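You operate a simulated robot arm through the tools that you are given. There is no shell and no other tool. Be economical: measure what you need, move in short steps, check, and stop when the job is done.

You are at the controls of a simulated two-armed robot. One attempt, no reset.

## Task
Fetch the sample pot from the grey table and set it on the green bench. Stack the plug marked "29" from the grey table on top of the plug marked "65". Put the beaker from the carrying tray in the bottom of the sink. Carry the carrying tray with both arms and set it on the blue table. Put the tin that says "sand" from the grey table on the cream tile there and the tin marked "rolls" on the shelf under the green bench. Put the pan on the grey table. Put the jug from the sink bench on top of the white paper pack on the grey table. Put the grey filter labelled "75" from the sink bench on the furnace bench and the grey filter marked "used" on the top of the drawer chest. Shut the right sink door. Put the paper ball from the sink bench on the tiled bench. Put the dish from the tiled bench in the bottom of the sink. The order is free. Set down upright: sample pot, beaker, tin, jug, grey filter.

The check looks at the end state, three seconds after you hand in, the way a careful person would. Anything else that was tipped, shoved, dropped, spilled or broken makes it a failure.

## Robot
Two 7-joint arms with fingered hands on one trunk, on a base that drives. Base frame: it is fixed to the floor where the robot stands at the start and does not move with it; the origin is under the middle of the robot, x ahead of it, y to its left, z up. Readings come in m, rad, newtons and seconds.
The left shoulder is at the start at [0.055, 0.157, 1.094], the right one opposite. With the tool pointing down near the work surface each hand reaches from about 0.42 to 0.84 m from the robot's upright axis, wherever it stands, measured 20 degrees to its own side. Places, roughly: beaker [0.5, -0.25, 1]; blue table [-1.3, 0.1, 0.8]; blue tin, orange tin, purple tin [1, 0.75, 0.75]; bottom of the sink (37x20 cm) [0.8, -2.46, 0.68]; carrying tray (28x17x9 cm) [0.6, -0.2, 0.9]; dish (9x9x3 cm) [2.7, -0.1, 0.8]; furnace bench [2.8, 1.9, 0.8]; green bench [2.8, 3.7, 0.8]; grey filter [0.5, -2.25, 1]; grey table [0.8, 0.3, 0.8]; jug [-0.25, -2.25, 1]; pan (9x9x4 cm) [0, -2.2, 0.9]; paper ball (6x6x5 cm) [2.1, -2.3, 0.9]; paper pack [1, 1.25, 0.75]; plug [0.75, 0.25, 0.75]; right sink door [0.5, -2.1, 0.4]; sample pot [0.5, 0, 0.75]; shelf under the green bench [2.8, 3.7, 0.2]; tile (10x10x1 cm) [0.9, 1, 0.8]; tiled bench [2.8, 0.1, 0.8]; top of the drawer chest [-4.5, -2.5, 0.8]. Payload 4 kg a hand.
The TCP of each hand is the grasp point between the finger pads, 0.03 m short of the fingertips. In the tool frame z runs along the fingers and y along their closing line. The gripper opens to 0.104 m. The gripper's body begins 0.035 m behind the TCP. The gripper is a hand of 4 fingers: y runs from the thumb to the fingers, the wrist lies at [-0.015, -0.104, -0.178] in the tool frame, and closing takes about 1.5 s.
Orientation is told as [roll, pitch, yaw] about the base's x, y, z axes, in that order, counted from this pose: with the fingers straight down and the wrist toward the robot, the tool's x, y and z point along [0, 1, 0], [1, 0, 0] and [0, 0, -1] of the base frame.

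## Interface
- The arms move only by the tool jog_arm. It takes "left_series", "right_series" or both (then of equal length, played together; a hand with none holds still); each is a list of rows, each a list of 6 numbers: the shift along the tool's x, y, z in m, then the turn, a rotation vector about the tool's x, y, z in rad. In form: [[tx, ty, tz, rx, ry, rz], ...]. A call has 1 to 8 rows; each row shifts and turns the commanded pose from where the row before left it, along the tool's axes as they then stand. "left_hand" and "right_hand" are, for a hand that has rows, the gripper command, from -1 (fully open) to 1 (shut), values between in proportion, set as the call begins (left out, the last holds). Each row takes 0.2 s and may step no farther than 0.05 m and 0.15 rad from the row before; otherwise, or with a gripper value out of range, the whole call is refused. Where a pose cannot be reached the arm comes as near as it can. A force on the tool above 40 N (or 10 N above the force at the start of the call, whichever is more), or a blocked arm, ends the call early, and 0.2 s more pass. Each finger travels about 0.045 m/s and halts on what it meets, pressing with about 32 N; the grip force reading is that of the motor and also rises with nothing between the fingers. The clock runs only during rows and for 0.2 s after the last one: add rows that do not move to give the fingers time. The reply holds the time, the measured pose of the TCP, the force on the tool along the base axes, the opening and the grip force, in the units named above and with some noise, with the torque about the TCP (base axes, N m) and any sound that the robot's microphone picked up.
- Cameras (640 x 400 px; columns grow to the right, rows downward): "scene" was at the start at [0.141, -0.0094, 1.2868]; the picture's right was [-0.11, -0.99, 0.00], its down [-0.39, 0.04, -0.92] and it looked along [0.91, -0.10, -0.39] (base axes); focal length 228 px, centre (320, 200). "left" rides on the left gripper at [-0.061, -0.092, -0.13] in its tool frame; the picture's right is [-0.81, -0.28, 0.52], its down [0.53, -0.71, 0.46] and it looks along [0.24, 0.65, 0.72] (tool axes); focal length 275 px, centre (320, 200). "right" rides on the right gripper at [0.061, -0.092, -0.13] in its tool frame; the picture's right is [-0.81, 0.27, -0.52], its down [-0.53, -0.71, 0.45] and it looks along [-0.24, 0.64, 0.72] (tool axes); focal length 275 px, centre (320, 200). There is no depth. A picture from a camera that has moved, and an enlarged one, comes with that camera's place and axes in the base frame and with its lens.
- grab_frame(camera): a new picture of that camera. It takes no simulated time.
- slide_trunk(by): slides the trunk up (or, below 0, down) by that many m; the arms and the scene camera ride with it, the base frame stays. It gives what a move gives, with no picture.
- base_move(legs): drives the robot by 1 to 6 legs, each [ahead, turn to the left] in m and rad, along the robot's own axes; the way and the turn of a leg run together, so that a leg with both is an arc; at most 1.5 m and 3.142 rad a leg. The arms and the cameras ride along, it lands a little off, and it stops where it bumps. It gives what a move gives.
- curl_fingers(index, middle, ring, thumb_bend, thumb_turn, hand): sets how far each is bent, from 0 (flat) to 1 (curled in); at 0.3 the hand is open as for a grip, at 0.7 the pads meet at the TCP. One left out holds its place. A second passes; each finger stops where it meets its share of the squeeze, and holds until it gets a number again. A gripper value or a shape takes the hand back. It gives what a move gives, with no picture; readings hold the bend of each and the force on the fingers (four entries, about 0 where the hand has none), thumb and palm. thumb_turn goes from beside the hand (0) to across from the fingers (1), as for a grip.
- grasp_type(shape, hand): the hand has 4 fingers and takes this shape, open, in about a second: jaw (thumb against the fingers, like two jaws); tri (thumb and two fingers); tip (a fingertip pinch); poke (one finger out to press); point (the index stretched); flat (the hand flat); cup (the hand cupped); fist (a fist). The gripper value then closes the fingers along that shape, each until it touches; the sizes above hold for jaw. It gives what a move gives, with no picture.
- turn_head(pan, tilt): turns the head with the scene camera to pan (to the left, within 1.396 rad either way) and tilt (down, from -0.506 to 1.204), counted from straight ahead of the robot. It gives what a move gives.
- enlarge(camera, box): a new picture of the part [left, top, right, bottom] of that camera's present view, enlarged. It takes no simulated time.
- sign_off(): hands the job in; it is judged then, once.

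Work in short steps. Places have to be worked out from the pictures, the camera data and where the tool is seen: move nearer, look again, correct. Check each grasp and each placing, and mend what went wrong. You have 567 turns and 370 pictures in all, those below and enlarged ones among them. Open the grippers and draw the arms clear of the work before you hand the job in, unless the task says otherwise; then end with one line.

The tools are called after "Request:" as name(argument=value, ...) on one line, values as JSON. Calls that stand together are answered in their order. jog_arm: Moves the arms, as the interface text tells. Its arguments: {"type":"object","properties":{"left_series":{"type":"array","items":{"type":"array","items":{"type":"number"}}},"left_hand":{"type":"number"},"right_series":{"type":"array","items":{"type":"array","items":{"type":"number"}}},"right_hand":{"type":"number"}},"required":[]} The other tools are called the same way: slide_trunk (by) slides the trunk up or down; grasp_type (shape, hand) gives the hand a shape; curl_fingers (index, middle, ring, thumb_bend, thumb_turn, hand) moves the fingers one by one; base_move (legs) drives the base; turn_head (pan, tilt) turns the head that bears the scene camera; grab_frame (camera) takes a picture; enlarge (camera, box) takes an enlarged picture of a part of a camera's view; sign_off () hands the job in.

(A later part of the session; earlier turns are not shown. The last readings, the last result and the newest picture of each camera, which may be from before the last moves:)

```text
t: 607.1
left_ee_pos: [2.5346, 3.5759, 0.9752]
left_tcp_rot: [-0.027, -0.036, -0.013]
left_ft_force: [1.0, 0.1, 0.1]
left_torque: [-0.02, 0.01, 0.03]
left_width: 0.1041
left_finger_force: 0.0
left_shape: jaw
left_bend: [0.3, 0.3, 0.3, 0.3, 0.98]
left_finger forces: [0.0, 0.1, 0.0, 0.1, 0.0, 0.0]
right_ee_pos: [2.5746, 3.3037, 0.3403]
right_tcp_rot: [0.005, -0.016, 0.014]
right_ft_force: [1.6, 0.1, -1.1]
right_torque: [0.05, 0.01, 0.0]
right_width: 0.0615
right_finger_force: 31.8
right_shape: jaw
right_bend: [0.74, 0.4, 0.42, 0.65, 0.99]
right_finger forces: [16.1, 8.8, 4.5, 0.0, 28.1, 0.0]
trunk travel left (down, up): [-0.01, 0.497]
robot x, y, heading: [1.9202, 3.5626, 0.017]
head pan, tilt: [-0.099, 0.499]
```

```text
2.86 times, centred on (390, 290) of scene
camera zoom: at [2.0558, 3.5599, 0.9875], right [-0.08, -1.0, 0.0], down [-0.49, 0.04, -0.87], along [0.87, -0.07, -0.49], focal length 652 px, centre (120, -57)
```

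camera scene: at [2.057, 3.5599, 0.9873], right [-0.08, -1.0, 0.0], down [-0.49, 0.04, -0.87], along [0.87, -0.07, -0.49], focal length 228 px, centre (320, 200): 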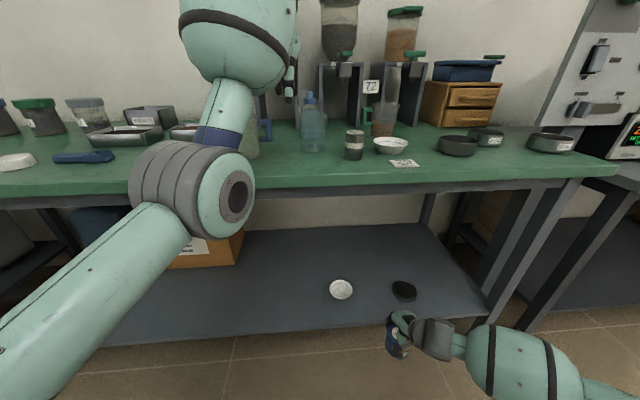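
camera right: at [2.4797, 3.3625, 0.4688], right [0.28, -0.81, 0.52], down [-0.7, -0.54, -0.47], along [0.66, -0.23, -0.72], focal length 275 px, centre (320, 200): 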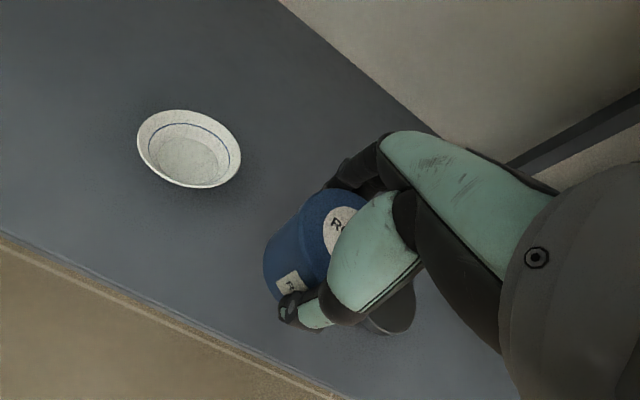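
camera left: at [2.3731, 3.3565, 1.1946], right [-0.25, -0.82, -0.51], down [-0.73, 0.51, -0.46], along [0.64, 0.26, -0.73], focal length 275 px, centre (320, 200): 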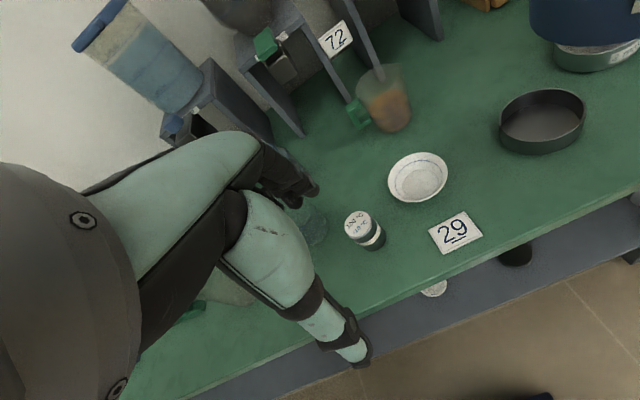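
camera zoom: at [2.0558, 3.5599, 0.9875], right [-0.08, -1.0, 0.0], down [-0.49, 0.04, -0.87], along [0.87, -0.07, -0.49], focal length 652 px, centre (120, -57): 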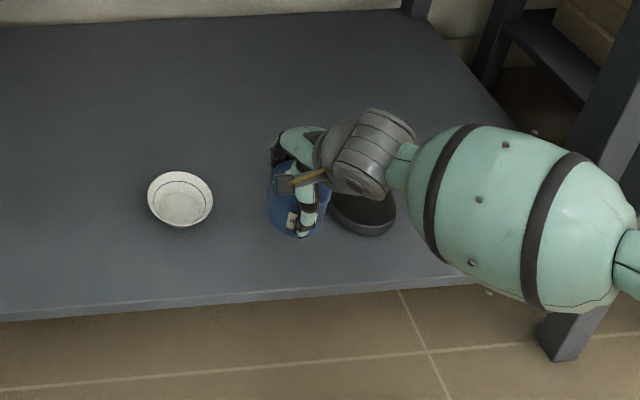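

Clear of plate and dish. I lower onto the shelf.

Request:
jog_arm(right_series=[[0.002, 0.004, 0.03, 0.016, 0, 0], [0, 0, 0.015, 0, 0, 0], [0, 0, 0.008, 0, 0, 0], [0, 0, 0.006, 0, 0, 0], [0, 0, 0.005, 0, 0, 0], [0, 0, 0.005, 0, 0, 0], [0, 0, 0, 0, 0, 0]])

Request:
grab_frame(camera="right")

```text
t: 608.7
left_ee_pos: [2.5337, 3.5764, 0.9767]
left_tcp_rot: [-0.026, -0.034, -0.012]
left_ft_force: [1.1, 0.6, -0.2]
left_torque: [-0.02, -0.01, 0.03]
left_width: 0.1036
left_finger_force: 0.0
left_shape: jaw
left_bend: [0.3, 0.3, 0.3, 0.3, 0.98]
left_finger forces: [0.0, 0.0, 0.0, 0.0, 0.0, 0.0]
right_ee_pos: [2.5812, 3.3084, 0.2707]
right_tcp_rot: [0.003, 0.002, 0.013]
right_ft_force: [0.7, -0.6, -0.2]
right_torque: [0.0, -0.06, -0.02]
right_width: 0.0613
right_finger_force: 31.7
right_shape: jaw
right_bend: [0.74, 0.4, 0.42, 0.65, 0.99]
right_finger forces: [16.2, 8.9, 4.6, 0.0, 28.0, 0.0]
trunk travel left (down, up): [-0.01, 0.497]
robot x, y, heading: [1.9184, 3.5623, 0.021]
head pan, tilt: [-0.099, 0.499]
```

```text
107 pictures are left
camera right: at [2.489, 3.3661, 0.4006], right [0.29, -0.81, 0.51], down [-0.71, -0.54, -0.46], along [0.65, -0.23, -0.73], focal length 275 px, centre (320, 200)
```

right: 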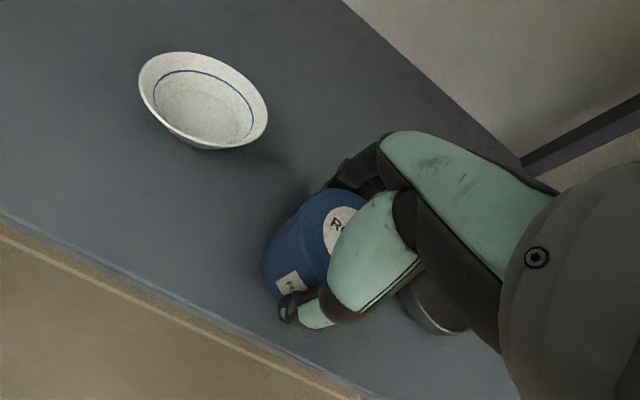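

Not touching yet; I continue down in small steps.

Request:
jog_arm(right_series=[[0, 0, 0.005, 0, 0, 0], [0, 0, 0.005, 0, 0, 0], [0, 0, 0.004, 0, 0, 0], [0, 0, 0.004, 0, 0, 0], [0, 0, 0.004, 0, 0, 0], [0, 0, 0, 0, 0, 0]])

```text
t: 609.6
left_ee_pos: [2.5269, 3.5728, 0.9861]
left_tcp_rot: [-0.03, -0.074, -0.015]
left_ft_force: [1.1, 0.3, -0.9]
left_torque: [0.02, 0.02, 0.01]
left_width: 0.1038
left_finger_force: 0.0
left_shape: jaw
left_bend: [0.3, 0.3, 0.3, 0.3, 0.98]
left_finger forces: [0.0, 0.1, 0.0, 0.0, 0.0, 0.0]
right_ee_pos: [2.5835, 3.3066, 0.2658]
right_tcp_rot: [0.009, -0.021, 0.016]
right_ft_force: [-1.9, -0.1, 2.5]
right_torque: [0.01, 0.22, 0.0]
right_width: 0.0605
right_finger_force: 31.5
right_shape: jaw
right_bend: [0.74, 0.41, 0.42, 0.65, 0.99]
right_finger forces: [17.0, 9.1, 3.5, 0.0, 29.5, 0.0]
trunk travel left (down, up): [-0.01, 0.497]
robot x, y, heading: [1.9215, 3.5689, 0.016]
head pan, tilt: [-0.099, 0.499]
stopped in row 4 (right hand): the force on the tool passed its limit at 43 N (the readings are from after the stop); the commanded pose is now the measured one
```

Contact with the shelf. I level, and release.

Request:
jog_arm(right_series=[[0, 0, 0, 0.02, 0, 0], [0, 0, 0.001, 0, 0, 0], [0, 0, 0, 0, 0, 0]])

Request:
jog_arm(right_series=[[0, 0, 0, 0, 0, 0], [0, 0, 0, 0, 0, 0], [0, 0, 0, 0, 0, 0], [0, 0, 0, 0, 0, 0], [0, 0, 0, 0, 0, 0], [0, 0, 0, 0, 0, 0]], right_hand=-1)

Request:
grab_frame(camera="right")

```text
t: 610.4
left_ee_pos: [2.5269, 3.5733, 0.9873]
left_tcp_rot: [-0.031, -0.076, -0.014]
left_ft_force: [-0.4, -0.3, 0.1]
left_torque: [0.02, 0.01, 0.02]
left_width: 0.1038
left_finger_force: 0.1
left_shape: jaw
left_bend: [0.3, 0.3, 0.3, 0.3, 0.98]
left_finger forces: [0.0, 0.0, 0.0, 0.1, 0.0, 0.0]
right_ee_pos: [2.5851, 3.3078, 0.2663]
right_tcp_rot: [0.011, 0.0, 0.014]
right_ft_force: [-0.2, -0.2, -1.6]
right_torque: [0.02, 0.02, 0.0]
right_width: 0.0604
right_finger_force: 32.6
right_shape: jaw
right_bend: [0.74, 0.41, 0.42, 0.65, 0.99]
right_finger forces: [17.2, 9.5, 3.6, 0.1, 29.2, 0.0]
trunk travel left (down, up): [-0.01, 0.497]
robot x, y, heading: [1.9164, 3.5665, 0.012]
head pan, tilt: [-0.099, 0.499]
```

```text
t: 611.8
left_ee_pos: [2.5275, 3.5735, 0.9873]
left_tcp_rot: [-0.031, -0.076, -0.014]
left_ft_force: [0.1, -0.2, 0.0]
left_torque: [-0.04, -0.02, -0.03]
left_width: 0.104
left_finger_force: 0.0
left_shape: jaw
left_bend: [0.3, 0.3, 0.3, 0.3, 0.98]
left_finger forces: [0.0, 0.0, 0.1, 0.1, 0.0, 0.0]
right_ee_pos: [2.5843, 3.307, 0.2664]
right_tcp_rot: [0.011, 0.002, 0.016]
right_ft_force: [0.7, -0.5, -0.2]
right_torque: [0.0, 0.0, 0.0]
right_width: 0.1036
right_finger_force: 0.0
right_shape: jaw
right_bend: [0.3, 0.3, 0.3, 0.3, 0.98]
right_finger forces: [0.1, 0.0, 0.0, 0.0, 0.1, 0.1]
trunk travel left (down, up): [-0.01, 0.497]
robot x, y, heading: [1.9204, 3.5674, 0.015]
head pan, tilt: [-0.099, 0.499]
```

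```text
106 pictures are left
camera right: at [2.4921, 3.3651, 0.3956], right [0.29, -0.81, 0.51], down [-0.71, -0.54, -0.46], along [0.65, -0.23, -0.73], focal length 275 px, centre (320, 200)
```

right: 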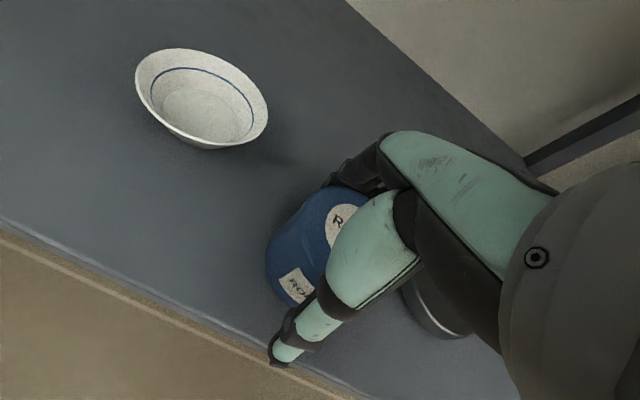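

Released. I raise 9 cm under the bench, then withdraw toward me.

Request:
jog_arm(right_series=[[0, 0, -0.01, 0, 0, 0], [0, 0, -0.025, 0, 0, 0], [0, 0, -0.03, 0, 0, 0], [0, 0, -0.03, 0, 0, 0], [0, -0.04, 0, 0, 0, 0], [0, -0.04, 0, 0, 0, 0], [0, -0.04, 0, 0, 0, 0], [0, -0.04, 0, 0, 0, 0]])

Request:
base_move(legs=[[-0.45, 0]])

Request:
enlarge(camera="scene", box=[240, 80, 480, 290])

```text
t: 613.6
left_ee_pos: [2.5264, 3.5732, 0.9883]
left_tcp_rot: [-0.032, -0.074, -0.015]
left_ft_force: [-1.0, 1.0, 0.0]
left_torque: [-0.01, 0.0, -0.02]
left_width: 0.1037
left_finger_force: 0.1
left_shape: jaw
left_bend: [0.3, 0.3, 0.3, 0.3, 0.98]
left_finger forces: [0.0, 0.1, 0.0, 0.1, 0.2, 0.0]
right_ee_pos: [2.4241, 3.3042, 0.3614]
right_tcp_rot: [0.01, 0.001, 0.012]
right_ft_force: [-0.2, 0.2, -0.3]
right_torque: [0.01, 0.03, 0.0]
right_width: 0.1038
right_finger_force: 0.0
right_shape: jaw
right_bend: [0.3, 0.3, 0.3, 0.3, 0.98]
right_finger forces: [0.0, 0.1, 0.0, 0.0, 0.0, 0.0]
trunk travel left (down, up): [-0.01, 0.497]
robot x, y, heading: [1.9169, 3.5657, 0.017]
head pan, tilt: [-0.099, 0.499]
```

```text
t: 616.5
left_ee_pos: [2.0757, 3.5643, 0.9876]
left_tcp_rot: [-0.032, -0.078, -0.017]
left_ft_force: [0.4, 0.1, 0.3]
left_torque: [0.01, 0.0, -0.02]
left_width: 0.1036
left_finger_force: 0.1
left_shape: jaw
left_bend: [0.3, 0.3, 0.3, 0.3, 0.98]
left_finger forces: [0.1, 0.1, 0.1, 0.0, 0.0, 0.0]
right_ee_pos: [1.9727, 3.2949, 0.3614]
right_tcp_rot: [0.011, -0.001, 0.012]
right_ft_force: [-0.7, -0.9, 0.0]
right_torque: [-0.01, -0.02, 0.0]
right_width: 0.1038
right_finger_force: 0.2
right_shape: jaw
right_bend: [0.3, 0.3, 0.3, 0.3, 0.98]
right_finger forces: [0.1, 0.1, 0.0, 0.0, 0.0, 0.1]
trunk travel left (down, up): [-0.01, 0.497]
robot x, y, heading: [1.4712, 3.5544, 0.016]
head pan, tilt: [-0.099, 0.499]
```

```text
1.90 times, centred on (360, 185) of scene
camera zoom: at [1.6038, 3.552, 0.9876], right [-0.08, -1.0, 0.0], down [-0.49, 0.04, -0.87], along [0.87, -0.07, -0.49], focal length 435 px, centre (244, 229)
```

zoom: 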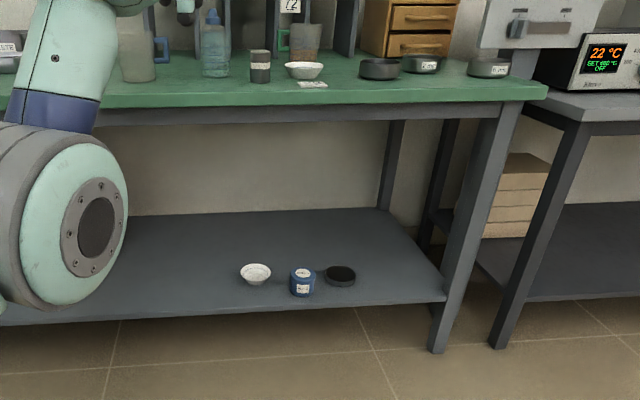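

ROLLS stands on the shelf, pot on the bench. Now I raise the trunk and right hand, then head back to the front of the grey table for the tray.

Request:
slide_trunk(by=0.4)

Request:
jog_arm(right_series=[[0, 0, -0.045, 0, 0, 0], [0, 0, -0.045, 0, 0, 0], [0, 0, -0.045, 0, 0, 0], [0, 0, -0.045, 0, 0, 0], [0, 0, -0.045, 0, 0, 0], [0, 0, -0.045, 0, 0, 0], [0, 0, -0.045, 0, 0, 0], [0, 0, -0.045, 0, 0, 0]], left_series=[[0, 0, 0.03, 0.04, 0, 0], [0, 0, 0.03, 0.04, 0, 0], [0, 0, 0.03, 0, 0.03, 0], [0, 0, 0.03, 0, 0, 0], [0, 0, 0.03, 0, 0, 0], [0, 0, 0.03, 0, 0, 0], [0, 0, 0.03, 0, 0, 0], [0, 0, 0, 0, 0, 0]])

Request:
base_move(legs=[[0.28, 0], [0, -1.58], [1.5, 0], [0.12, 0], [0, -1.57]])

Request:
turn_head(pan=0, tilt=0.4)

Request:
grab_frame(camera="scene")

```text
t: 620.3
left_ee_pos: [2.0729, 3.5616, 1.401]
left_tcp_rot: [-0.04, -0.135, -0.022]
left_ft_force: [0.1, -0.2, -0.3]
left_torque: [-0.04, 0.0, -0.01]
left_width: 0.1041
left_finger_force: 0.0
left_shape: jaw
left_bend: [0.3, 0.3, 0.3, 0.3, 0.98]
left_finger forces: [0.1, 0.0, 0.0, 0.0, 0.0, 0.1]
right_ee_pos: [1.9672, 3.296, 0.7677]
right_tcp_rot: [0.01, -0.011, 0.013]
right_ft_force: [-0.2, -0.3, 0.3]
right_torque: [-0.04, 0.0, 0.02]
right_width: 0.1035
right_finger_force: 0.0
right_shape: jaw
right_bend: [0.3, 0.3, 0.3, 0.3, 0.98]
right_finger forces: [0.0, 0.1, 0.0, 0.1, 0.0, 0.0]
trunk travel left (down, up): [-0.41, 0.097]
robot x, y, heading: [1.4657, 3.5573, 0.015]
head pan, tilt: [-0.099, 0.499]
```

```text
t: 622.1
left_ee_pos: [2.0937, 3.5564, 1.188]
left_tcp_rot: [-0.002, -0.008, -0.019]
left_ft_force: [0.0, 0.3, 0.1]
left_torque: [0.0, 0.02, 0.02]
left_width: 0.1041
left_finger_force: 0.0
left_shape: jaw
left_bend: [0.3, 0.3, 0.3, 0.3, 0.98]
left_finger forces: [0.0, 0.0, 0.1, 0.0, 0.0, 0.0]
left hand out of reach, approached as far as the arm can: row 1, 2, 3
right_ee_pos: [1.9641, 3.2913, 1.1304]
right_tcp_rot: [0.01, -0.01, 0.013]
right_ft_force: [0.2, 1.1, -0.5]
right_torque: [-0.01, 0.0, -0.06]
right_width: 0.1037
right_finger_force: 0.1
right_shape: jaw
right_bend: [0.3, 0.3, 0.3, 0.3, 0.98]
right_finger forces: [0.0, 0.0, 0.0, 0.1, 0.0, 0.0]
trunk travel left (down, up): [-0.41, 0.097]
robot x, y, heading: [1.4702, 3.5571, 0.019]
head pan, tilt: [-0.099, 0.499]
```

```text
t: 641.5
left_ee_pos: [1.1487, 1.9544, 1.188]
left_tcp_rot: [-0.001, -0.007, 3.099]
left_ft_force: [0.4, 0.5, -0.2]
left_torque: [0.03, -0.03, 0.0]
left_width: 0.1039
left_finger_force: 0.1
left_shape: jaw
left_bend: [0.3, 0.3, 0.3, 0.3, 0.98]
left_finger forces: [0.1, 0.0, 0.1, 0.0, 0.1, 0.1]
right_ee_pos: [1.2858, 2.2171, 1.1284]
right_tcp_rot: [0.009, -0.01, 3.13]
right_ft_force: [0.1, 0.3, 0.3]
right_torque: [-0.01, 0.01, 0.02]
right_width: 0.1037
right_finger_force: 0.2
right_shape: jaw
right_bend: [0.3, 0.3, 0.3, 0.3, 0.98]
right_finger forces: [0.1, 0.0, 0.0, 0.0, 0.0, 0.0]
trunk travel left (down, up): [-0.41, 0.097]
robot x, y, heading: [1.7741, 1.9209, 3.135]
head pan, tilt: [-0.099, 0.499]
```

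```text
t: 642.1
left_ee_pos: [1.1629, 1.9557, 1.1955]
left_tcp_rot: [-0.004, -0.022, 3.098]
left_ft_force: [-0.4, 0.2, 1.1]
left_torque: [0.0, 0.01, 0.0]
left_width: 0.1038
left_finger_force: 0.1
left_shape: jaw
left_bend: [0.3, 0.3, 0.3, 0.3, 0.97]
left_finger forces: [0.0, 0.0, 0.1, 0.0, 0.0, 0.1]
right_ee_pos: [1.2983, 2.2181, 1.1338]
right_tcp_rot: [0.01, -0.023, 3.132]
right_ft_force: [0.3, 0.3, 0.0]
right_torque: [-0.04, -0.03, -0.01]
right_width: 0.1041
right_finger_force: 0.0
right_shape: jaw
right_bend: [0.3, 0.3, 0.3, 0.3, 0.98]
right_finger forces: [0.1, 0.1, 0.0, 0.0, 0.0, 0.0]
trunk travel left (down, up): [-0.41, 0.097]
robot x, y, heading: [1.7733, 1.9215, 3.135]
head pan, tilt: [0.0, 0.4]
```

```text
104 pictures are left
camera scene: at [1.6333, 1.9277, 1.396], right [0.01, 1.0, 0.0], down [0.4, 0.0, -0.92], along [-0.92, 0.01, -0.4], focal length 228 px, centre (320, 200)
```

scene: 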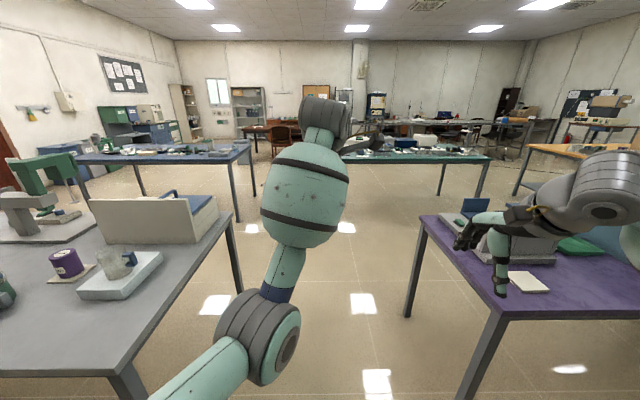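

The corridor ahead is clear. I continue west, then south to the table's front.

Request:
base_move(legs=[[0, 0.035], [1.5, 0], [0.68, 0], [0, 1.56], [1.5, 0], [0.33, 0]])

Request:
base_move(legs=[[0, 1.56]])

Request:
turn_head(pan=-0.2, tilt=0.5)

Request:
grab_frame(camera="scene")

```text
t: 668.0
left_ee_pos: [-0.4714, -0.6039, 1.1963]
left_tcp_rot: [-0.002, -0.021, -1.599]
left_ft_force: [-0.2, -0.1, -0.7]
left_torque: [0.01, 0.02, 0.01]
left_width: 0.1037
left_finger_force: 0.1
left_shape: jaw
left_bend: [0.3, 0.3, 0.3, 0.3, 0.97]
left_finger forces: [0.0, 0.0, 0.0, 0.0, 0.0, 0.0]
right_ee_pos: [-0.7342, -0.4719, 1.1338]
right_tcp_rot: [0.008, -0.024, -1.57]
right_ft_force: [-0.4, 0.0, -0.2]
right_torque: [0.01, -0.01, 0.02]
right_width: 0.1038
right_finger_force: 0.1
right_shape: jaw
right_bend: [0.3, 0.3, 0.3, 0.3, 0.98]
right_finger forces: [0.0, 0.0, 0.1, 0.0, 0.1, 0.1]
trunk travel left (down, up): [-0.41, 0.097]
robot x, y, heading: [-0.447, 0.0078, -1.567]
head pan, tilt: [0.0, 0.4]
```

```text
t: 673.0
left_ee_pos: [0.1571, -0.0119, 1.1997]
left_tcp_rot: [-0.006, -0.049, -0.022]
left_ft_force: [0.1, 0.7, 0.6]
left_torque: [0.0, -0.02, -0.02]
left_width: 0.104
left_finger_force: 0.2
left_shape: jaw
left_bend: [0.3, 0.3, 0.3, 0.3, 0.97]
left_finger forces: [0.1, 0.0, 0.0, 0.1, 0.1, 0.0]
right_ee_pos: [0.0211, -0.2761, 1.1397]
right_tcp_rot: [0.007, -0.035, 0.012]
right_ft_force: [0.3, 0.2, 0.2]
right_torque: [0.01, -0.04, 0.02]
right_width: 0.1041
right_finger_force: 0.0
right_shape: jaw
right_bend: [0.3, 0.3, 0.3, 0.3, 0.98]
right_finger forces: [0.0, 0.1, 0.0, 0.1, 0.0, 0.0]
trunk travel left (down, up): [-0.41, 0.097]
robot x, y, heading: [-0.4495, -0.0076, 0.013]
head pan, tilt: [0.0, 0.4]
```

```text
t: 673.7
left_ee_pos: [0.1463, -0.0146, 1.212]
left_tcp_rot: [-0.012, -0.092, -0.025]
left_ft_force: [0.9, 0.2, 0.8]
left_torque: [-0.02, 0.01, -0.04]
left_width: 0.1038
left_finger_force: 0.1
left_shape: jaw
left_bend: [0.3, 0.3, 0.3, 0.3, 0.98]
left_finger forces: [0.0, 0.1, 0.0, 0.0, 0.0, 0.0]
right_ee_pos: [0.0062, -0.2753, 1.1457]
right_tcp_rot: [0.005, -0.046, 0.012]
right_ft_force: [-0.2, -0.5, -0.9]
right_torque: [0.02, 0.02, 0.0]
right_width: 0.104
right_finger_force: 0.0
right_shape: jaw
right_bend: [0.3, 0.3, 0.3, 0.3, 0.97]
right_finger forces: [0.0, 0.0, 0.0, 0.1, 0.0, 0.0]
trunk travel left (down, up): [-0.41, 0.097]
robot x, y, heading: [-0.4453, -0.0096, 0.018]
head pan, tilt: [-0.201, 0.499]
```

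```text
103 pictures are left
camera scene: at [-0.3075, -0.022, 1.3871], right [-0.18, -0.98, 0.0], down [-0.48, 0.09, -0.87], along [0.86, -0.16, -0.49], focal length 228 px, centre (320, 200)
```

scene: 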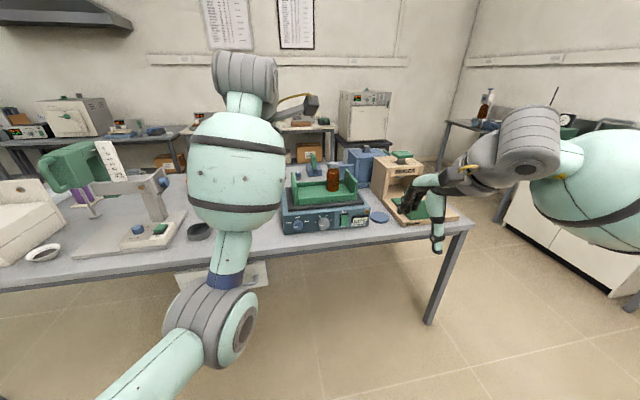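

Next the tray: I'll pinch its two end walls, so I turn each hand 90° (wrists outward) before approaching.

Request:
jog_arm(left_series=[[0, 0, 0, 0.09, 0, 0], [0, 0, 0, 0, 0, 0.14], [0, 0, 0, 0, 0, 0.14], [0, 0, 0, 0, 0, 0.14], [0, 0, 0, 0, 0, 0.14], [0, 0, 0, 0, 0, 0.14], [0, 0, 0, 0, 0, 0.14], [0, 0, 0, 0, 0, 0.14]], right_series=[[0, 0.03, 0, 0.046, 0, 0], [0, 0.03, 0, 0, 0, -0.14], [0, 0, 0, 0, 0, -0.14], [0, 0, 0, 0, 0, -0.14], [0, 0, 0, 0, 0, -0.14], [0, 0, 0, 0, 0, -0.14], [0, 0, 0, 0, 0, -0.14], [0, 0, 0, 0, 0, -0.14]])

Request:
jog_arm(left_series=[[0, 0, 0, 0, 0, 0.14], [0, 0, 0, 0, 0, 0.14], [0, 0, 0, 0, 0, 0.14], [0, 0, 0, 0, 0, 0.14], [0, 0, 0, 0, 0, 0]], right_series=[[0, 0, 0, 0, 0, -0.14], [0, 0, 0, 0, 0, -0.14], [0, 0, 0, 0, 0, -0.14], [0, 0, 0, 0, 0, -0.14], [0, 0, 0, 0, 0, 0]])

```text
t: 675.5
left_ee_pos: [0.1681, -0.0171, 1.1988]
left_tcp_rot: [-0.027, 0.011, -1.003]
left_ft_force: [-0.7, -0.1, 0.1]
left_torque: [0.04, 0.03, -0.02]
left_width: 0.1039
left_finger_force: 0.1
left_shape: jaw
left_bend: [0.3, 0.3, 0.3, 0.3, 0.98]
left_finger forces: [0.0, 0.0, 0.0, 0.0, 0.1, 0.1]
left hand out of reach, approached as far as the arm can: row 1
right_ee_pos: [0.0675, -0.2741, 1.1467]
right_tcp_rot: [0.006, -0.005, 0.642]
right_ft_force: [0.4, 0.3, -0.3]
right_torque: [0.0, 0.01, 0.0]
right_width: 0.104
right_finger_force: 0.0
right_shape: jaw
right_bend: [0.3, 0.3, 0.3, 0.3, 0.97]
right_finger forces: [0.0, 0.0, 0.0, 0.0, 0.1, 0.0]
right hand out of reach, approached as far as the arm can: row 6, 7, 8
trunk travel left (down, up): [-0.41, 0.097]
robot x, y, heading: [-0.4482, -0.0089, 0.015]
head pan, tilt: [-0.201, 0.499]
```

```text
t: 676.7
left_ee_pos: [0.171, -0.0179, 1.2]
left_tcp_rot: [-0.028, -0.003, -1.563]
left_ft_force: [0.4, -0.3, 0.2]
left_torque: [-0.01, 0.0, 0.05]
left_width: 0.104
left_finger_force: 0.1
left_shape: jaw
left_bend: [0.3, 0.3, 0.3, 0.3, 0.98]
left_finger forces: [0.1, 0.0, 0.1, 0.0, 0.0, 0.0]
right_ee_pos: [0.0662, -0.275, 1.1472]
right_tcp_rot: [0.002, -0.005, 0.642]
right_ft_force: [0.7, -0.2, 0.7]
right_torque: [-0.01, 0.02, -0.02]
right_width: 0.104
right_finger_force: 0.1
right_shape: jaw
right_bend: [0.3, 0.3, 0.3, 0.3, 0.97]
right_finger forces: [0.1, 0.1, 0.1, 0.1, 0.0, 0.0]
right hand out of reach, approached as far as the arm can: row 1, 2, 3, 4
trunk travel left (down, up): [-0.41, 0.097]
robot x, y, heading: [-0.4437, -0.0077, 0.014]
head pan, tilt: [-0.201, 0.499]
```

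Left is set; the right hand's yaw is limited at this close distance. I extend it outward a little and see.

Request:
jog_arm(right_series=[[-0.03, 0.02, 0, 0, 0, 0], [-0.03, 0.02, 0, 0, 0, 0], [-0.03, 0.02, 0, 0, 0, 0], [0, 0, 0, 0, 0, 0]])

```text
t: 677.7
left_ee_pos: [0.1698, -0.0184, 1.2008]
left_tcp_rot: [-0.03, -0.005, -1.562]
left_ft_force: [0.2, 0.1, 0.0]
left_torque: [-0.03, -0.03, -0.02]
left_width: 0.104
left_finger_force: 0.0
left_shape: jaw
left_bend: [0.3, 0.3, 0.3, 0.3, 0.98]
left_finger forces: [0.0, 0.1, 0.0, 0.0, 0.0, 0.0]
right_ee_pos: [0.0786, -0.2784, 1.1475]
right_tcp_rot: [0.004, -0.006, 0.637]
right_ft_force: [-0.1, -0.2, -0.3]
right_torque: [-0.02, 0.0, 0.02]
right_width: 0.104
right_finger_force: 0.1
right_shape: jaw
right_bend: [0.3, 0.3, 0.3, 0.3, 0.97]
right_finger forces: [0.0, 0.0, 0.0, 0.0, 0.0, 0.1]
right hand out of reach, approached as far as the arm can: row 1, 2, 3
trunk travel left (down, up): [-0.41, 0.097]
robot x, y, heading: [-0.4486, -0.0109, 0.018]
head pan, tilt: [-0.201, 0.499]
```

I test whether the left hand can hold this yaw at its working place (14 cm left of centre).

Request:
jog_arm(left_series=[[0, -0.04, 0, 0, 0, 0], [0, -0.04, 0, 0, 0, 0], [0, -0.04, 0, 0, 0, 0], [0, -0.03, 0, 0, 0, 0], [0, 0, 0, 0, 0, 0]])

Request:
jog_arm(right_series=[[0.05, 0, 0, 0, 0, 0], [0.05, 0, 0, 0, 0, 0], [0, 0.05, 0, 0, 0, 0], [0, 0.05, 0, 0, 0, 0], [0, 0, 0, 0, 0, 0]])

```text
t: 678.9
left_ee_pos: [0.1705, 0.133, 1.1995]
left_tcp_rot: [-0.03, -0.003, -1.562]
left_ft_force: [-0.3, 0.1, -0.7]
left_torque: [0.01, -0.01, 0.0]
left_width: 0.1041
left_finger_force: 0.0
left_shape: jaw
left_bend: [0.3, 0.3, 0.3, 0.3, 0.98]
left_finger forces: [0.0, 0.0, 0.1, 0.1, 0.1, 0.0]
right_ee_pos: [0.0775, -0.2784, 1.1466]
right_tcp_rot: [0.006, -0.005, 0.637]
right_ft_force: [-0.8, -0.4, 0.4]
right_torque: [0.08, -0.03, -0.01]
right_width: 0.104
right_finger_force: 0.0
right_shape: jaw
right_bend: [0.3, 0.3, 0.3, 0.3, 0.97]
right_finger forces: [0.1, 0.0, 0.0, 0.0, 0.0, 0.0]
trunk travel left (down, up): [-0.41, 0.097]
robot x, y, heading: [-0.4453, -0.0099, 0.013]
head pan, tilt: [-0.201, 0.499]
```

```text
t: 680.1
left_ee_pos: [0.1693, 0.1305, 1.2007]
left_tcp_rot: [-0.028, -0.001, -1.563]
left_ft_force: [0.9, 0.4, 0.3]
left_torque: [0.03, 0.0, 0.0]
left_width: 0.1039
left_finger_force: 0.1
left_shape: jaw
left_bend: [0.3, 0.3, 0.3, 0.3, 0.98]
left_finger forces: [0.0, 0.0, 0.0, 0.0, 0.0, 0.1]
right_ee_pos: [0.0955, -0.1388, 1.1483]
right_tcp_rot: [0.004, -0.007, 0.643]
right_ft_force: [0.1, 0.1, 0.4]
right_torque: [-0.01, 0.02, -0.01]
right_width: 0.1039
right_finger_force: 0.1
right_shape: jaw
right_bend: [0.3, 0.3, 0.3, 0.3, 0.97]
right_finger forces: [0.0, 0.1, 0.0, 0.0, 0.0, 0.0]
trunk travel left (down, up): [-0.41, 0.097]
robot x, y, heading: [-0.4439, -0.0078, 0.012]
head pan, tilt: [-0.201, 0.499]
```

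Left works there. I bring the right hand to the mirrored position and continue its yaw.

Request:
jog_arm(right_series=[[-0.024, 0.032, 0, 0, 0, 0], [-0.024, 0.032, 0, 0, 0, -0.1], [0, 0, 0, 0, 0, -0.14], [0, 0, 0, 0, 0, -0.14], [0, 0, 0, 0, 0, -0.14], [0, 0, 0, 0, 0, -0.14], [0, 0, 0, 0, 0, -0.14], [0, 0, 0, 0, 0, -0.12]])

```text
t: 681.9
left_ee_pos: [0.1689, 0.1325, 1.1998]
left_tcp_rot: [-0.031, -0.002, -1.56]
left_ft_force: [0.0, -0.7, -0.3]
left_torque: [0.02, -0.03, 0.0]
left_width: 0.104
left_finger_force: 0.0
left_shape: jaw
left_bend: [0.3, 0.3, 0.3, 0.3, 0.98]
left_finger forces: [0.0, 0.1, 0.0, 0.0, 0.1, 0.0]
right_ee_pos: [0.169, -0.1359, 1.147]
right_tcp_rot: [0.003, -0.006, 0.716]
right_ft_force: [-0.2, 0.3, 0.3]
right_torque: [0.0, 0.0, 0.02]
right_width: 0.1042
right_finger_force: 0.0
right_shape: jaw
right_bend: [0.3, 0.3, 0.3, 0.3, 0.97]
right_finger forces: [0.0, 0.0, 0.0, 0.0, 0.1, 0.0]
right hand out of reach, approached as far as the arm can: row 2, 3, 4, 5, 6, 7, 8
trunk travel left (down, up): [-0.41, 0.097]
robot x, y, heading: [-0.4493, -0.0071, 0.016]
head pan, tilt: [-0.201, 0.499]
```

The right wrist meets a joint limit in its elbow-out posture. I move the left hand further left, bring the right hand to the centre and retry the yaw there.

Request:
jog_arm(left_series=[[0, -0.04, 0, 0, 0, 0], [0, -0.04, 0, 0, 0, 0], [0, -0.04, 0, 0, 0, 0], [0, -0.02, 0, 0, 0, 0], [0, 0, 0, 0, 0, 0], [0, 0, 0, 0, 0, 0], [0, 0, 0, 0, 0, 0], [0, 0, 0, 0, 0, 0]], right_series=[[0.03, 0.025, -0.02, 0, 0, 0], [0.03, 0.025, -0.02, 0, 0, 0], [0.03, 0.025, -0.02, 0, 0, 0], [0.03, 0.025, 0, 0, 0, 0], [0.02, 0.02, 0, 0, 0, -0.1], [0, 0, 0, 0, 0, -0.14], [0, 0, 0, 0, 0, -0.14], [0, 0, 0, 0, 0, -0.14]])

Request:
grab_frame(camera="scene")

```text
t: 683.7
left_ee_pos: [0.1679, 0.2718, 1.1997]
left_tcp_rot: [-0.031, -0.002, -1.563]
left_ft_force: [1.1, 0.0, 0.1]
left_torque: [-0.01, -0.01, 0.02]
left_width: 0.1037
left_finger_force: 0.1
left_shape: jaw
left_bend: [0.3, 0.3, 0.3, 0.3, 0.98]
left_finger forces: [0.0, 0.1, 0.0, 0.0, 0.0, 0.1]
right_ee_pos: [0.1663, 0.0475, 1.2083]
right_tcp_rot: [0.004, -0.009, 0.886]
right_ft_force: [0.4, 0.0, -0.7]
right_torque: [0.02, 0.0, 0.01]
right_width: 0.104
right_finger_force: 0.0
right_shape: jaw
right_bend: [0.3, 0.3, 0.3, 0.3, 0.97]
right_finger forces: [0.0, 0.0, 0.0, 0.1, 0.0, 0.0]
right hand out of reach, approached as far as the arm can: row 6, 7, 8
trunk travel left (down, up): [-0.41, 0.097]
robot x, y, heading: [-0.4466, -0.0094, 0.015]
head pan, tilt: [-0.201, 0.499]
```

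```text
102 pictures are left
camera scene: at [-0.3066, -0.023, 1.3869], right [-0.19, -0.98, 0.0], down [-0.48, 0.09, -0.87], along [0.86, -0.16, -0.49], focal length 228 px, centre (320, 200)
```

scene: 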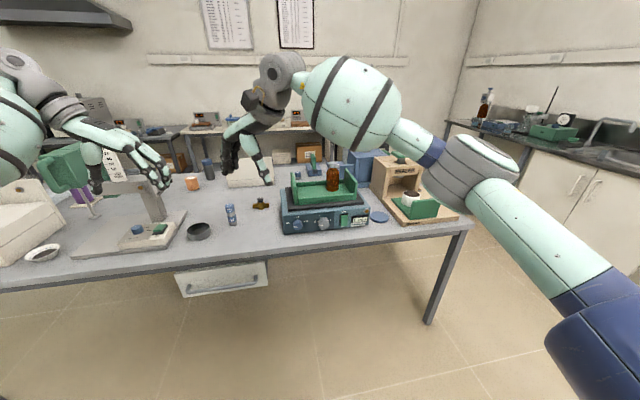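

The right hand can't turn wrist-out. I try the opposite yaw for it (wrist inward, fingers outside the wall), rotating back and beyond.

Request:
jog_arm(right_series=[[0, 0, 0, 0, 0, 0.14], [0, 0, 0, 0, 0, 0.14], [0, 0, 0, 0, 0, 0.14], [0, 0, 0, 0, 0, 0.14], [0, 0, 0, 0, 0, 0.14], [0, 0, 0, 0, 0, 0.14], [0, 0, 0, 0, 0, 0.14], [0, 0, 0, 0, 0, 0.14]])

Request:
jog_arm(right_series=[[-0.04, 0, 0, 0, 0, 0.14], [-0.04, 0, 0, 0, 0, 0.14], [-0.04, 0, 0, 0, 0, 0.14], [-0.04, 0, 0, 0, 0, 0.14], [-0.04, 0, 0, 0, 0, 0.14], [-0.02, 0, 0, 0, 0, 0.14], [0, 0, 0, 0, 0, 0.14], [0, 0, 0, 0, 0, 0.14]])

```text
t: 685.5
left_ee_pos: [0.1693, 0.2737, 1.2007]
left_tcp_rot: [-0.03, -0.002, -1.562]
left_ft_force: [-0.4, 0.3, 0.0]
left_torque: [-0.03, 0.01, 0.01]
left_width: 0.1039
left_finger_force: 0.0
left_shape: jaw
left_bend: [0.3, 0.3, 0.3, 0.3, 0.98]
left_finger forces: [0.1, 0.0, 0.0, 0.0, 0.1, 0.1]
right_ee_pos: [0.1663, 0.0478, 1.2091]
right_tcp_rot: [0.006, 0.0, -0.236]
right_ft_force: [0.3, 0.7, 0.7]
right_torque: [0.01, 0.0, 0.02]
right_width: 0.104
right_finger_force: 0.1
right_shape: jaw
right_bend: [0.3, 0.3, 0.3, 0.3, 0.97]
right_finger forces: [0.0, 0.0, 0.1, 0.0, 0.0, 0.0]
trunk travel left (down, up): [-0.41, 0.097]
robot x, y, heading: [-0.4473, -0.0051, 0.013]
head pan, tilt: [-0.201, 0.499]
```

```text
t: 687.3
left_ee_pos: [0.1675, 0.2732, 1.1996]
left_tcp_rot: [-0.031, -0.001, -1.562]
left_ft_force: [-0.1, 0.8, -0.4]
left_torque: [0.0, 0.03, 0.01]
left_width: 0.104
left_finger_force: 0.0
left_shape: jaw
left_bend: [0.3, 0.3, 0.3, 0.3, 0.98]
left_finger forces: [0.0, 0.0, 0.1, 0.1, 0.0, 0.0]
right_ee_pos: [0.0539, -0.1347, 1.2096]
right_tcp_rot: [0.003, 0.006, -1.354]
right_ft_force: [0.0, 0.8, 0.7]
right_torque: [-0.01, 0.01, 0.0]
right_width: 0.1041
right_finger_force: 0.0
right_shape: jaw
right_bend: [0.3, 0.3, 0.3, 0.3, 0.97]
right_finger forces: [0.0, 0.1, 0.0, 0.1, 0.1, 0.0]
trunk travel left (down, up): [-0.41, 0.097]
robot x, y, heading: [-0.445, -0.0074, 0.015]
head pan, tilt: [-0.201, 0.499]
```

The right hand turns fine this way. I look closely at tray and bottle to plan the grips.

Request:
enlarge(camera="scene", box=[260, 140, 400, 250])

```text
3.64 times, centred on (330, 195) of scene
camera zoom: at [-0.3069, -0.0224, 1.387], right [-0.19, -0.98, 0.0], down [-0.48, 0.09, -0.87], along [0.86, -0.16, -0.49], focal length 830 px, centre (284, 218)
```

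zoom: 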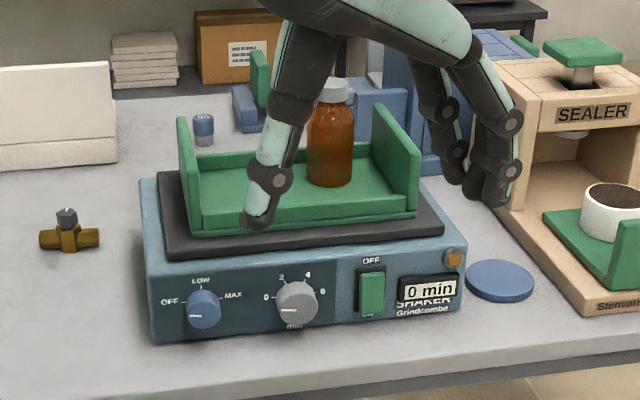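

Best would be the mirrored wrist-out grip, which needs the right elbow down as the left now has. I reset the right hand's yaw and bring it low across the centre near the body to change its posture.

Request:
jog_arm(left_series=[[0, -0.04, 0, 0, 0, 0], [0, -0.04, 0, 0, 0, 0], [0, -0.03, 0, 0, 0, 0], [0, 0, 0, 0, 0, 0], [0, 0, 0, 0, 0, 0], [0, 0, 0, 0, 0, 0], [0, 0, 0, 0, 0, 0], [0, 0, 0, 0, 0, 0]], right_series=[[0, 0, 0, 0, 0, -0.145], [0, 0, 0, 0, 0, -0.145], [0, 0, 0, 0, 0, -0.145], [0, 0, 0, 0, 0, -0.145], [0, 0, 0, 0, 0, -0.145], [0, 0, 0, 0, 0, -0.145], [0, 0, 0, 0, 0, -0.145], [0, 0, 0, 0, 0, -0.145]])

Request:
jog_arm(right_series=[[0, 0, 0, 0, 0, -0.1], [0, 0, 0, 0, 0, -0.09], [0.04, 0, 0.02, 0, 0, 0], [0.04, 0, 0.02, 0, 0, 0], [0.04, 0, 0.02, 0, 0, 0], [0.04, 0, 0.02, 0, 0, 0], [0.04, 0, 0.02, 0, 0, 0], [0.04, 0, 0.02, 0, 0, 0]])

```text
t: 689.1
left_ee_pos: [0.1715, 0.3727, 1.2002]
left_tcp_rot: [-0.032, -0.004, -1.564]
left_ft_force: [-0.3, -0.5, 0.6]
left_torque: [-0.01, -0.01, 0.01]
left_width: 0.1042
left_finger_force: 0.1
left_shape: jaw
left_bend: [0.3, 0.3, 0.3, 0.3, 0.98]
left_finger forces: [0.1, 0.0, 0.0, 0.0, 0.0, 0.0]
left hand out of reach, approached as far as the arm can: row 3
right_ee_pos: [0.0541, -0.1371, 1.208]
right_tcp_rot: [0.008, -0.002, -0.189]
right_ft_force: [-0.6, -0.5, 0.7]
right_torque: [-0.02, -0.04, 0.0]
right_width: 0.104
right_finger_force: 0.1
right_shape: jaw
right_bend: [0.3, 0.3, 0.3, 0.3, 0.97]
right_finger forces: [0.1, 0.0, 0.0, 0.1, 0.0, 0.0]
trunk travel left (down, up): [-0.41, 0.097]
robot x, y, heading: [-0.4446, -0.0052, 0.014]
head pan, tilt: [-0.201, 0.499]
```

```text
t: 690.9
left_ee_pos: [0.1724, 0.3755, 1.1987]
left_tcp_rot: [-0.032, -0.007, -1.562]
left_ft_force: [0.8, 0.3, -0.9]
left_torque: [0.0, -0.01, -0.02]
left_width: 0.1039
left_finger_force: 0.0
left_shape: jaw
left_bend: [0.3, 0.3, 0.3, 0.3, 0.98]
left_finger forces: [0.0, 0.1, 0.1, 0.0, 0.0, 0.0]
right_ee_pos: [0.0556, 0.106, 1.0877]
right_tcp_rot: [0.006, -0.002, -0.003]
right_ft_force: [-0.1, -0.5, 0.6]
right_torque: [-0.02, 0.02, 0.0]
right_width: 0.1037
right_finger_force: 0.0
right_shape: jaw
right_bend: [0.3, 0.3, 0.3, 0.3, 0.97]
right_finger forces: [0.1, 0.0, 0.0, 0.0, 0.0, 0.0]
trunk travel left (down, up): [-0.41, 0.097]
robot x, y, heading: [-0.4465, -0.0086, 0.014]
head pan, tilt: [-0.201, 0.499]
```

I replicate what put the left elbow down: lower the trunk with the hand there, then raise the hand outward.

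Request:
slide_trunk(by=-0.4)

Request:
jog_arm(right_series=[[0, 0, -0.04, 0, 0, 0], [0, 0, -0.04, 0, 0, 0], [-0.02, 0, -0.04, 0, 0, 0], [-0.03, 0, -0.03, 0, 0, 0], [-0.04, 0, 0, 0, 0, 0], [0, 0, 0, 0, 0, 0]])

Request:
grab_frame(camera="scene")

```text
t: 694.7
left_ee_pos: [0.1674, 0.3701, 0.8]
left_tcp_rot: [-0.03, -0.004, -1.562]
left_ft_force: [-0.5, -0.1, -0.3]
left_torque: [0.01, 0.02, 0.02]
left_width: 0.1042
left_finger_force: 0.0
left_shape: jaw
left_bend: [0.3, 0.3, 0.3, 0.3, 0.98]
left_finger forces: [0.1, 0.0, 0.0, 0.0, 0.1, 0.1]
right_ee_pos: [0.0552, 0.1035, 0.6897]
right_tcp_rot: [0.007, -0.002, -0.002]
right_ft_force: [-0.3, 0.5, -0.3]
right_torque: [0.01, -0.02, 0.04]
right_width: 0.1039
right_finger_force: 0.1
right_shape: jaw
right_bend: [0.3, 0.3, 0.3, 0.3, 0.97]
right_finger forces: [0.0, 0.1, 0.0, 0.0, 0.1, 0.0]
trunk travel left (down, up): [-0.01, 0.497]
robot x, y, heading: [-0.4471, -0.009, 0.017]
head pan, tilt: [-0.201, 0.499]
```

```text
t: 696.1
left_ee_pos: [0.1678, 0.3715, 0.798]
left_tcp_rot: [-0.034, -0.005, -1.562]
left_ft_force: [0.2, 0.6, 1.2]
left_torque: [0.01, 0.0, -0.02]
left_width: 0.1037
left_finger_force: 0.1
left_shape: jaw
left_bend: [0.3, 0.3, 0.3, 0.3, 0.98]
left_finger forces: [0.0, 0.0, 0.0, 0.0, 0.0, 0.0]
right_ee_pos: [0.0542, 0.014, 0.8368]
right_tcp_rot: [0.007, -0.002, -0.002]
right_ft_force: [-0.2, 0.1, -0.6]
right_torque: [0.0, 0.02, 0.0]
right_width: 0.1041
right_finger_force: 0.0
right_shape: jaw
right_bend: [0.3, 0.3, 0.3, 0.3, 0.97]
right_finger forces: [0.0, 0.0, 0.0, 0.1, 0.0, 0.1]
trunk travel left (down, up): [-0.01, 0.497]
robot x, y, heading: [-0.444, -0.0075, 0.015]
head pan, tilt: [-0.201, 0.499]
```

```text
100 pictures are left
camera scene: at [-0.3125, -0.0227, 0.9875], right [-0.19, -0.98, 0.0], down [-0.48, 0.09, -0.87], along [0.86, -0.16, -0.49], focal length 228 px, centre (320, 200)
```

scene: 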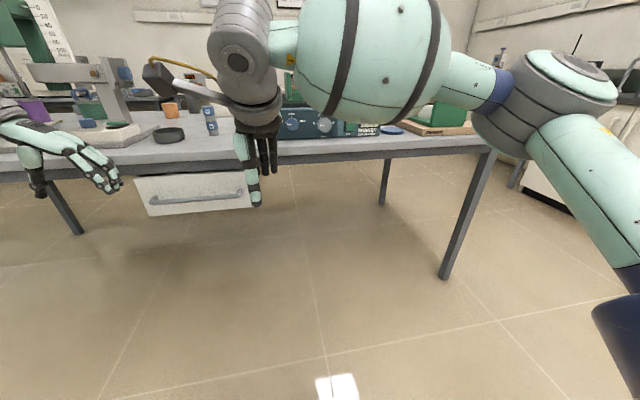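

The right elbow stays out, so I'll use the wrist-inward yaw for the right hand but grip the right wall near its back end (x≈0.67), behind the bottle, where there's room. I raise the trunk again and set the right yaw to -1.57.

Request:
slide_trunk(by=0.4)

Request:
slide_trunk(by=0.09)

Request:
jog_arm(right_series=[[-0.04, 0, 0, 0, 0, 0.1], [-0.04, 0, 0, 0, 0, 0.14], [-0.04, 0, 0, 0, 0, 0.14], [-0.03, 0, 0, 0, 0, 0.14], [0, 0, 0, 0, 0, 0.14], [0, 0, 0, 0, 0, 0.14], [0, 0, 0, 0, 0, 0.14], [0, 0, 0, 0, 0, 0.14]])

Request:
jog_arm(right_series=[[0, 0, 0, 0, 0, 0.14], [0, 0, 0, 0, 0, 0.14], [0, 0, 0, 0, 0, 0.14], [0, 0, 0, 0, 0, 0.07], [0, 0, 0, 0, 0, 0]])

```text
t: 699.9
left_ee_pos: [0.1727, 0.3739, 1.1994]
left_tcp_rot: [-0.033, -0.005, -1.564]
left_ft_force: [0.0, -0.5, 0.1]
left_torque: [-0.01, -0.01, 0.02]
left_width: 0.1036
left_finger_force: 0.0
left_shape: jaw
left_bend: [0.3, 0.3, 0.3, 0.3, 0.98]
left_finger forces: [0.0, 0.0, 0.0, 0.1, 0.0, 0.1]
right_ee_pos: [0.0556, 0.0132, 1.2366]
right_tcp_rot: [0.008, 0.0, -0.002]
right_ft_force: [0.0, -0.2, 0.0]
right_torque: [-0.02, -0.02, -0.02]
right_width: 0.1041
right_finger_force: 0.1
right_shape: jaw
right_bend: [0.3, 0.3, 0.3, 0.3, 0.97]
right_finger forces: [0.0, 0.0, 0.1, 0.1, 0.1, 0.1]
trunk travel left (down, up): [-0.41, 0.097]
robot x, y, heading: [-0.4479, -0.0089, 0.013]
head pan, tilt: [-0.201, 0.499]
```

```text
t: 701.2
left_ee_pos: [0.1738, 0.372, 1.2896]
left_tcp_rot: [-0.033, -0.004, -1.564]
left_ft_force: [-0.3, 0.3, 0.5]
left_torque: [0.0, 0.01, -0.02]
left_width: 0.1038
left_finger_force: 0.1
left_shape: jaw
left_bend: [0.3, 0.3, 0.3, 0.3, 0.98]
left_finger forces: [0.0, 0.0, 0.1, 0.0, 0.0, 0.0]
right_ee_pos: [0.0553, 0.013, 1.3263]
right_tcp_rot: [0.007, -0.002, -0.001]
right_ft_force: [0.4, 0.1, -0.3]
right_torque: [0.01, 0.0, 0.03]
right_width: 0.1042
right_finger_force: 0.0
right_shape: jaw
right_bend: [0.3, 0.3, 0.3, 0.3, 0.97]
right_finger forces: [0.0, 0.0, 0.0, 0.0, 0.0, 0.0]
trunk travel left (down, up): [-0.5, 0.007]
robot x, y, heading: [-0.4477, -0.0092, 0.016]
head pan, tilt: [-0.201, 0.499]
```

```text
t: 703.0
left_ee_pos: [0.1734, 0.3749, 1.2894]
left_tcp_rot: [-0.03, -0.006, -1.565]
left_ft_force: [-0.3, 0.5, -0.2]
left_torque: [0.0, 0.01, 0.02]
left_width: 0.1036
left_finger_force: 0.0
left_shape: jaw
left_bend: [0.3, 0.3, 0.3, 0.3, 0.98]
left_finger forces: [0.0, 0.1, 0.0, 0.0, 0.1, 0.0]
right_ee_pos: [0.0318, -0.133, 1.325]
right_tcp_rot: [0.003, 0.003, -1.086]
right_ft_force: [-0.3, 0.1, 0.6]
right_torque: [0.01, 0.02, 0.02]
right_width: 0.1042
right_finger_force: 0.1
right_shape: jaw
right_bend: [0.3, 0.3, 0.3, 0.3, 0.97]
right_finger forces: [0.0, 0.0, 0.0, 0.0, 0.0, 0.0]
trunk travel left (down, up): [-0.5, 0.007]
robot x, y, heading: [-0.4454, -0.0117, 0.011]
head pan, tilt: [-0.201, 0.499]
```

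```text
t: 704.2
left_ee_pos: [0.1734, 0.3731, 1.2893]
left_tcp_rot: [-0.032, -0.005, -1.564]
left_ft_force: [0.6, -0.5, 0.2]
left_torque: [0.04, 0.02, 0.0]
left_width: 0.1038
left_finger_force: 0.0
left_shape: jaw
left_bend: [0.3, 0.3, 0.3, 0.3, 0.98]
left_finger forces: [0.0, 0.1, 0.0, 0.0, 0.0, 0.1]
right_ee_pos: [0.0314, -0.1334, 1.3247]
right_tcp_rot: [0.002, 0.006, -1.572]
right_ft_force: [0.8, -0.8, -0.8]
right_torque: [-0.03, -0.03, 0.01]
right_width: 0.1042
right_finger_force: 0.1
right_shape: jaw
right_bend: [0.3, 0.3, 0.3, 0.3, 0.97]
right_finger forces: [0.0, 0.0, 0.0, 0.0, 0.0, 0.1]
trunk travel left (down, up): [-0.5, 0.007]
robot x, y, heading: [-0.4504, -0.0089, 0.013]
head pan, tilt: [-0.201, 0.499]
```

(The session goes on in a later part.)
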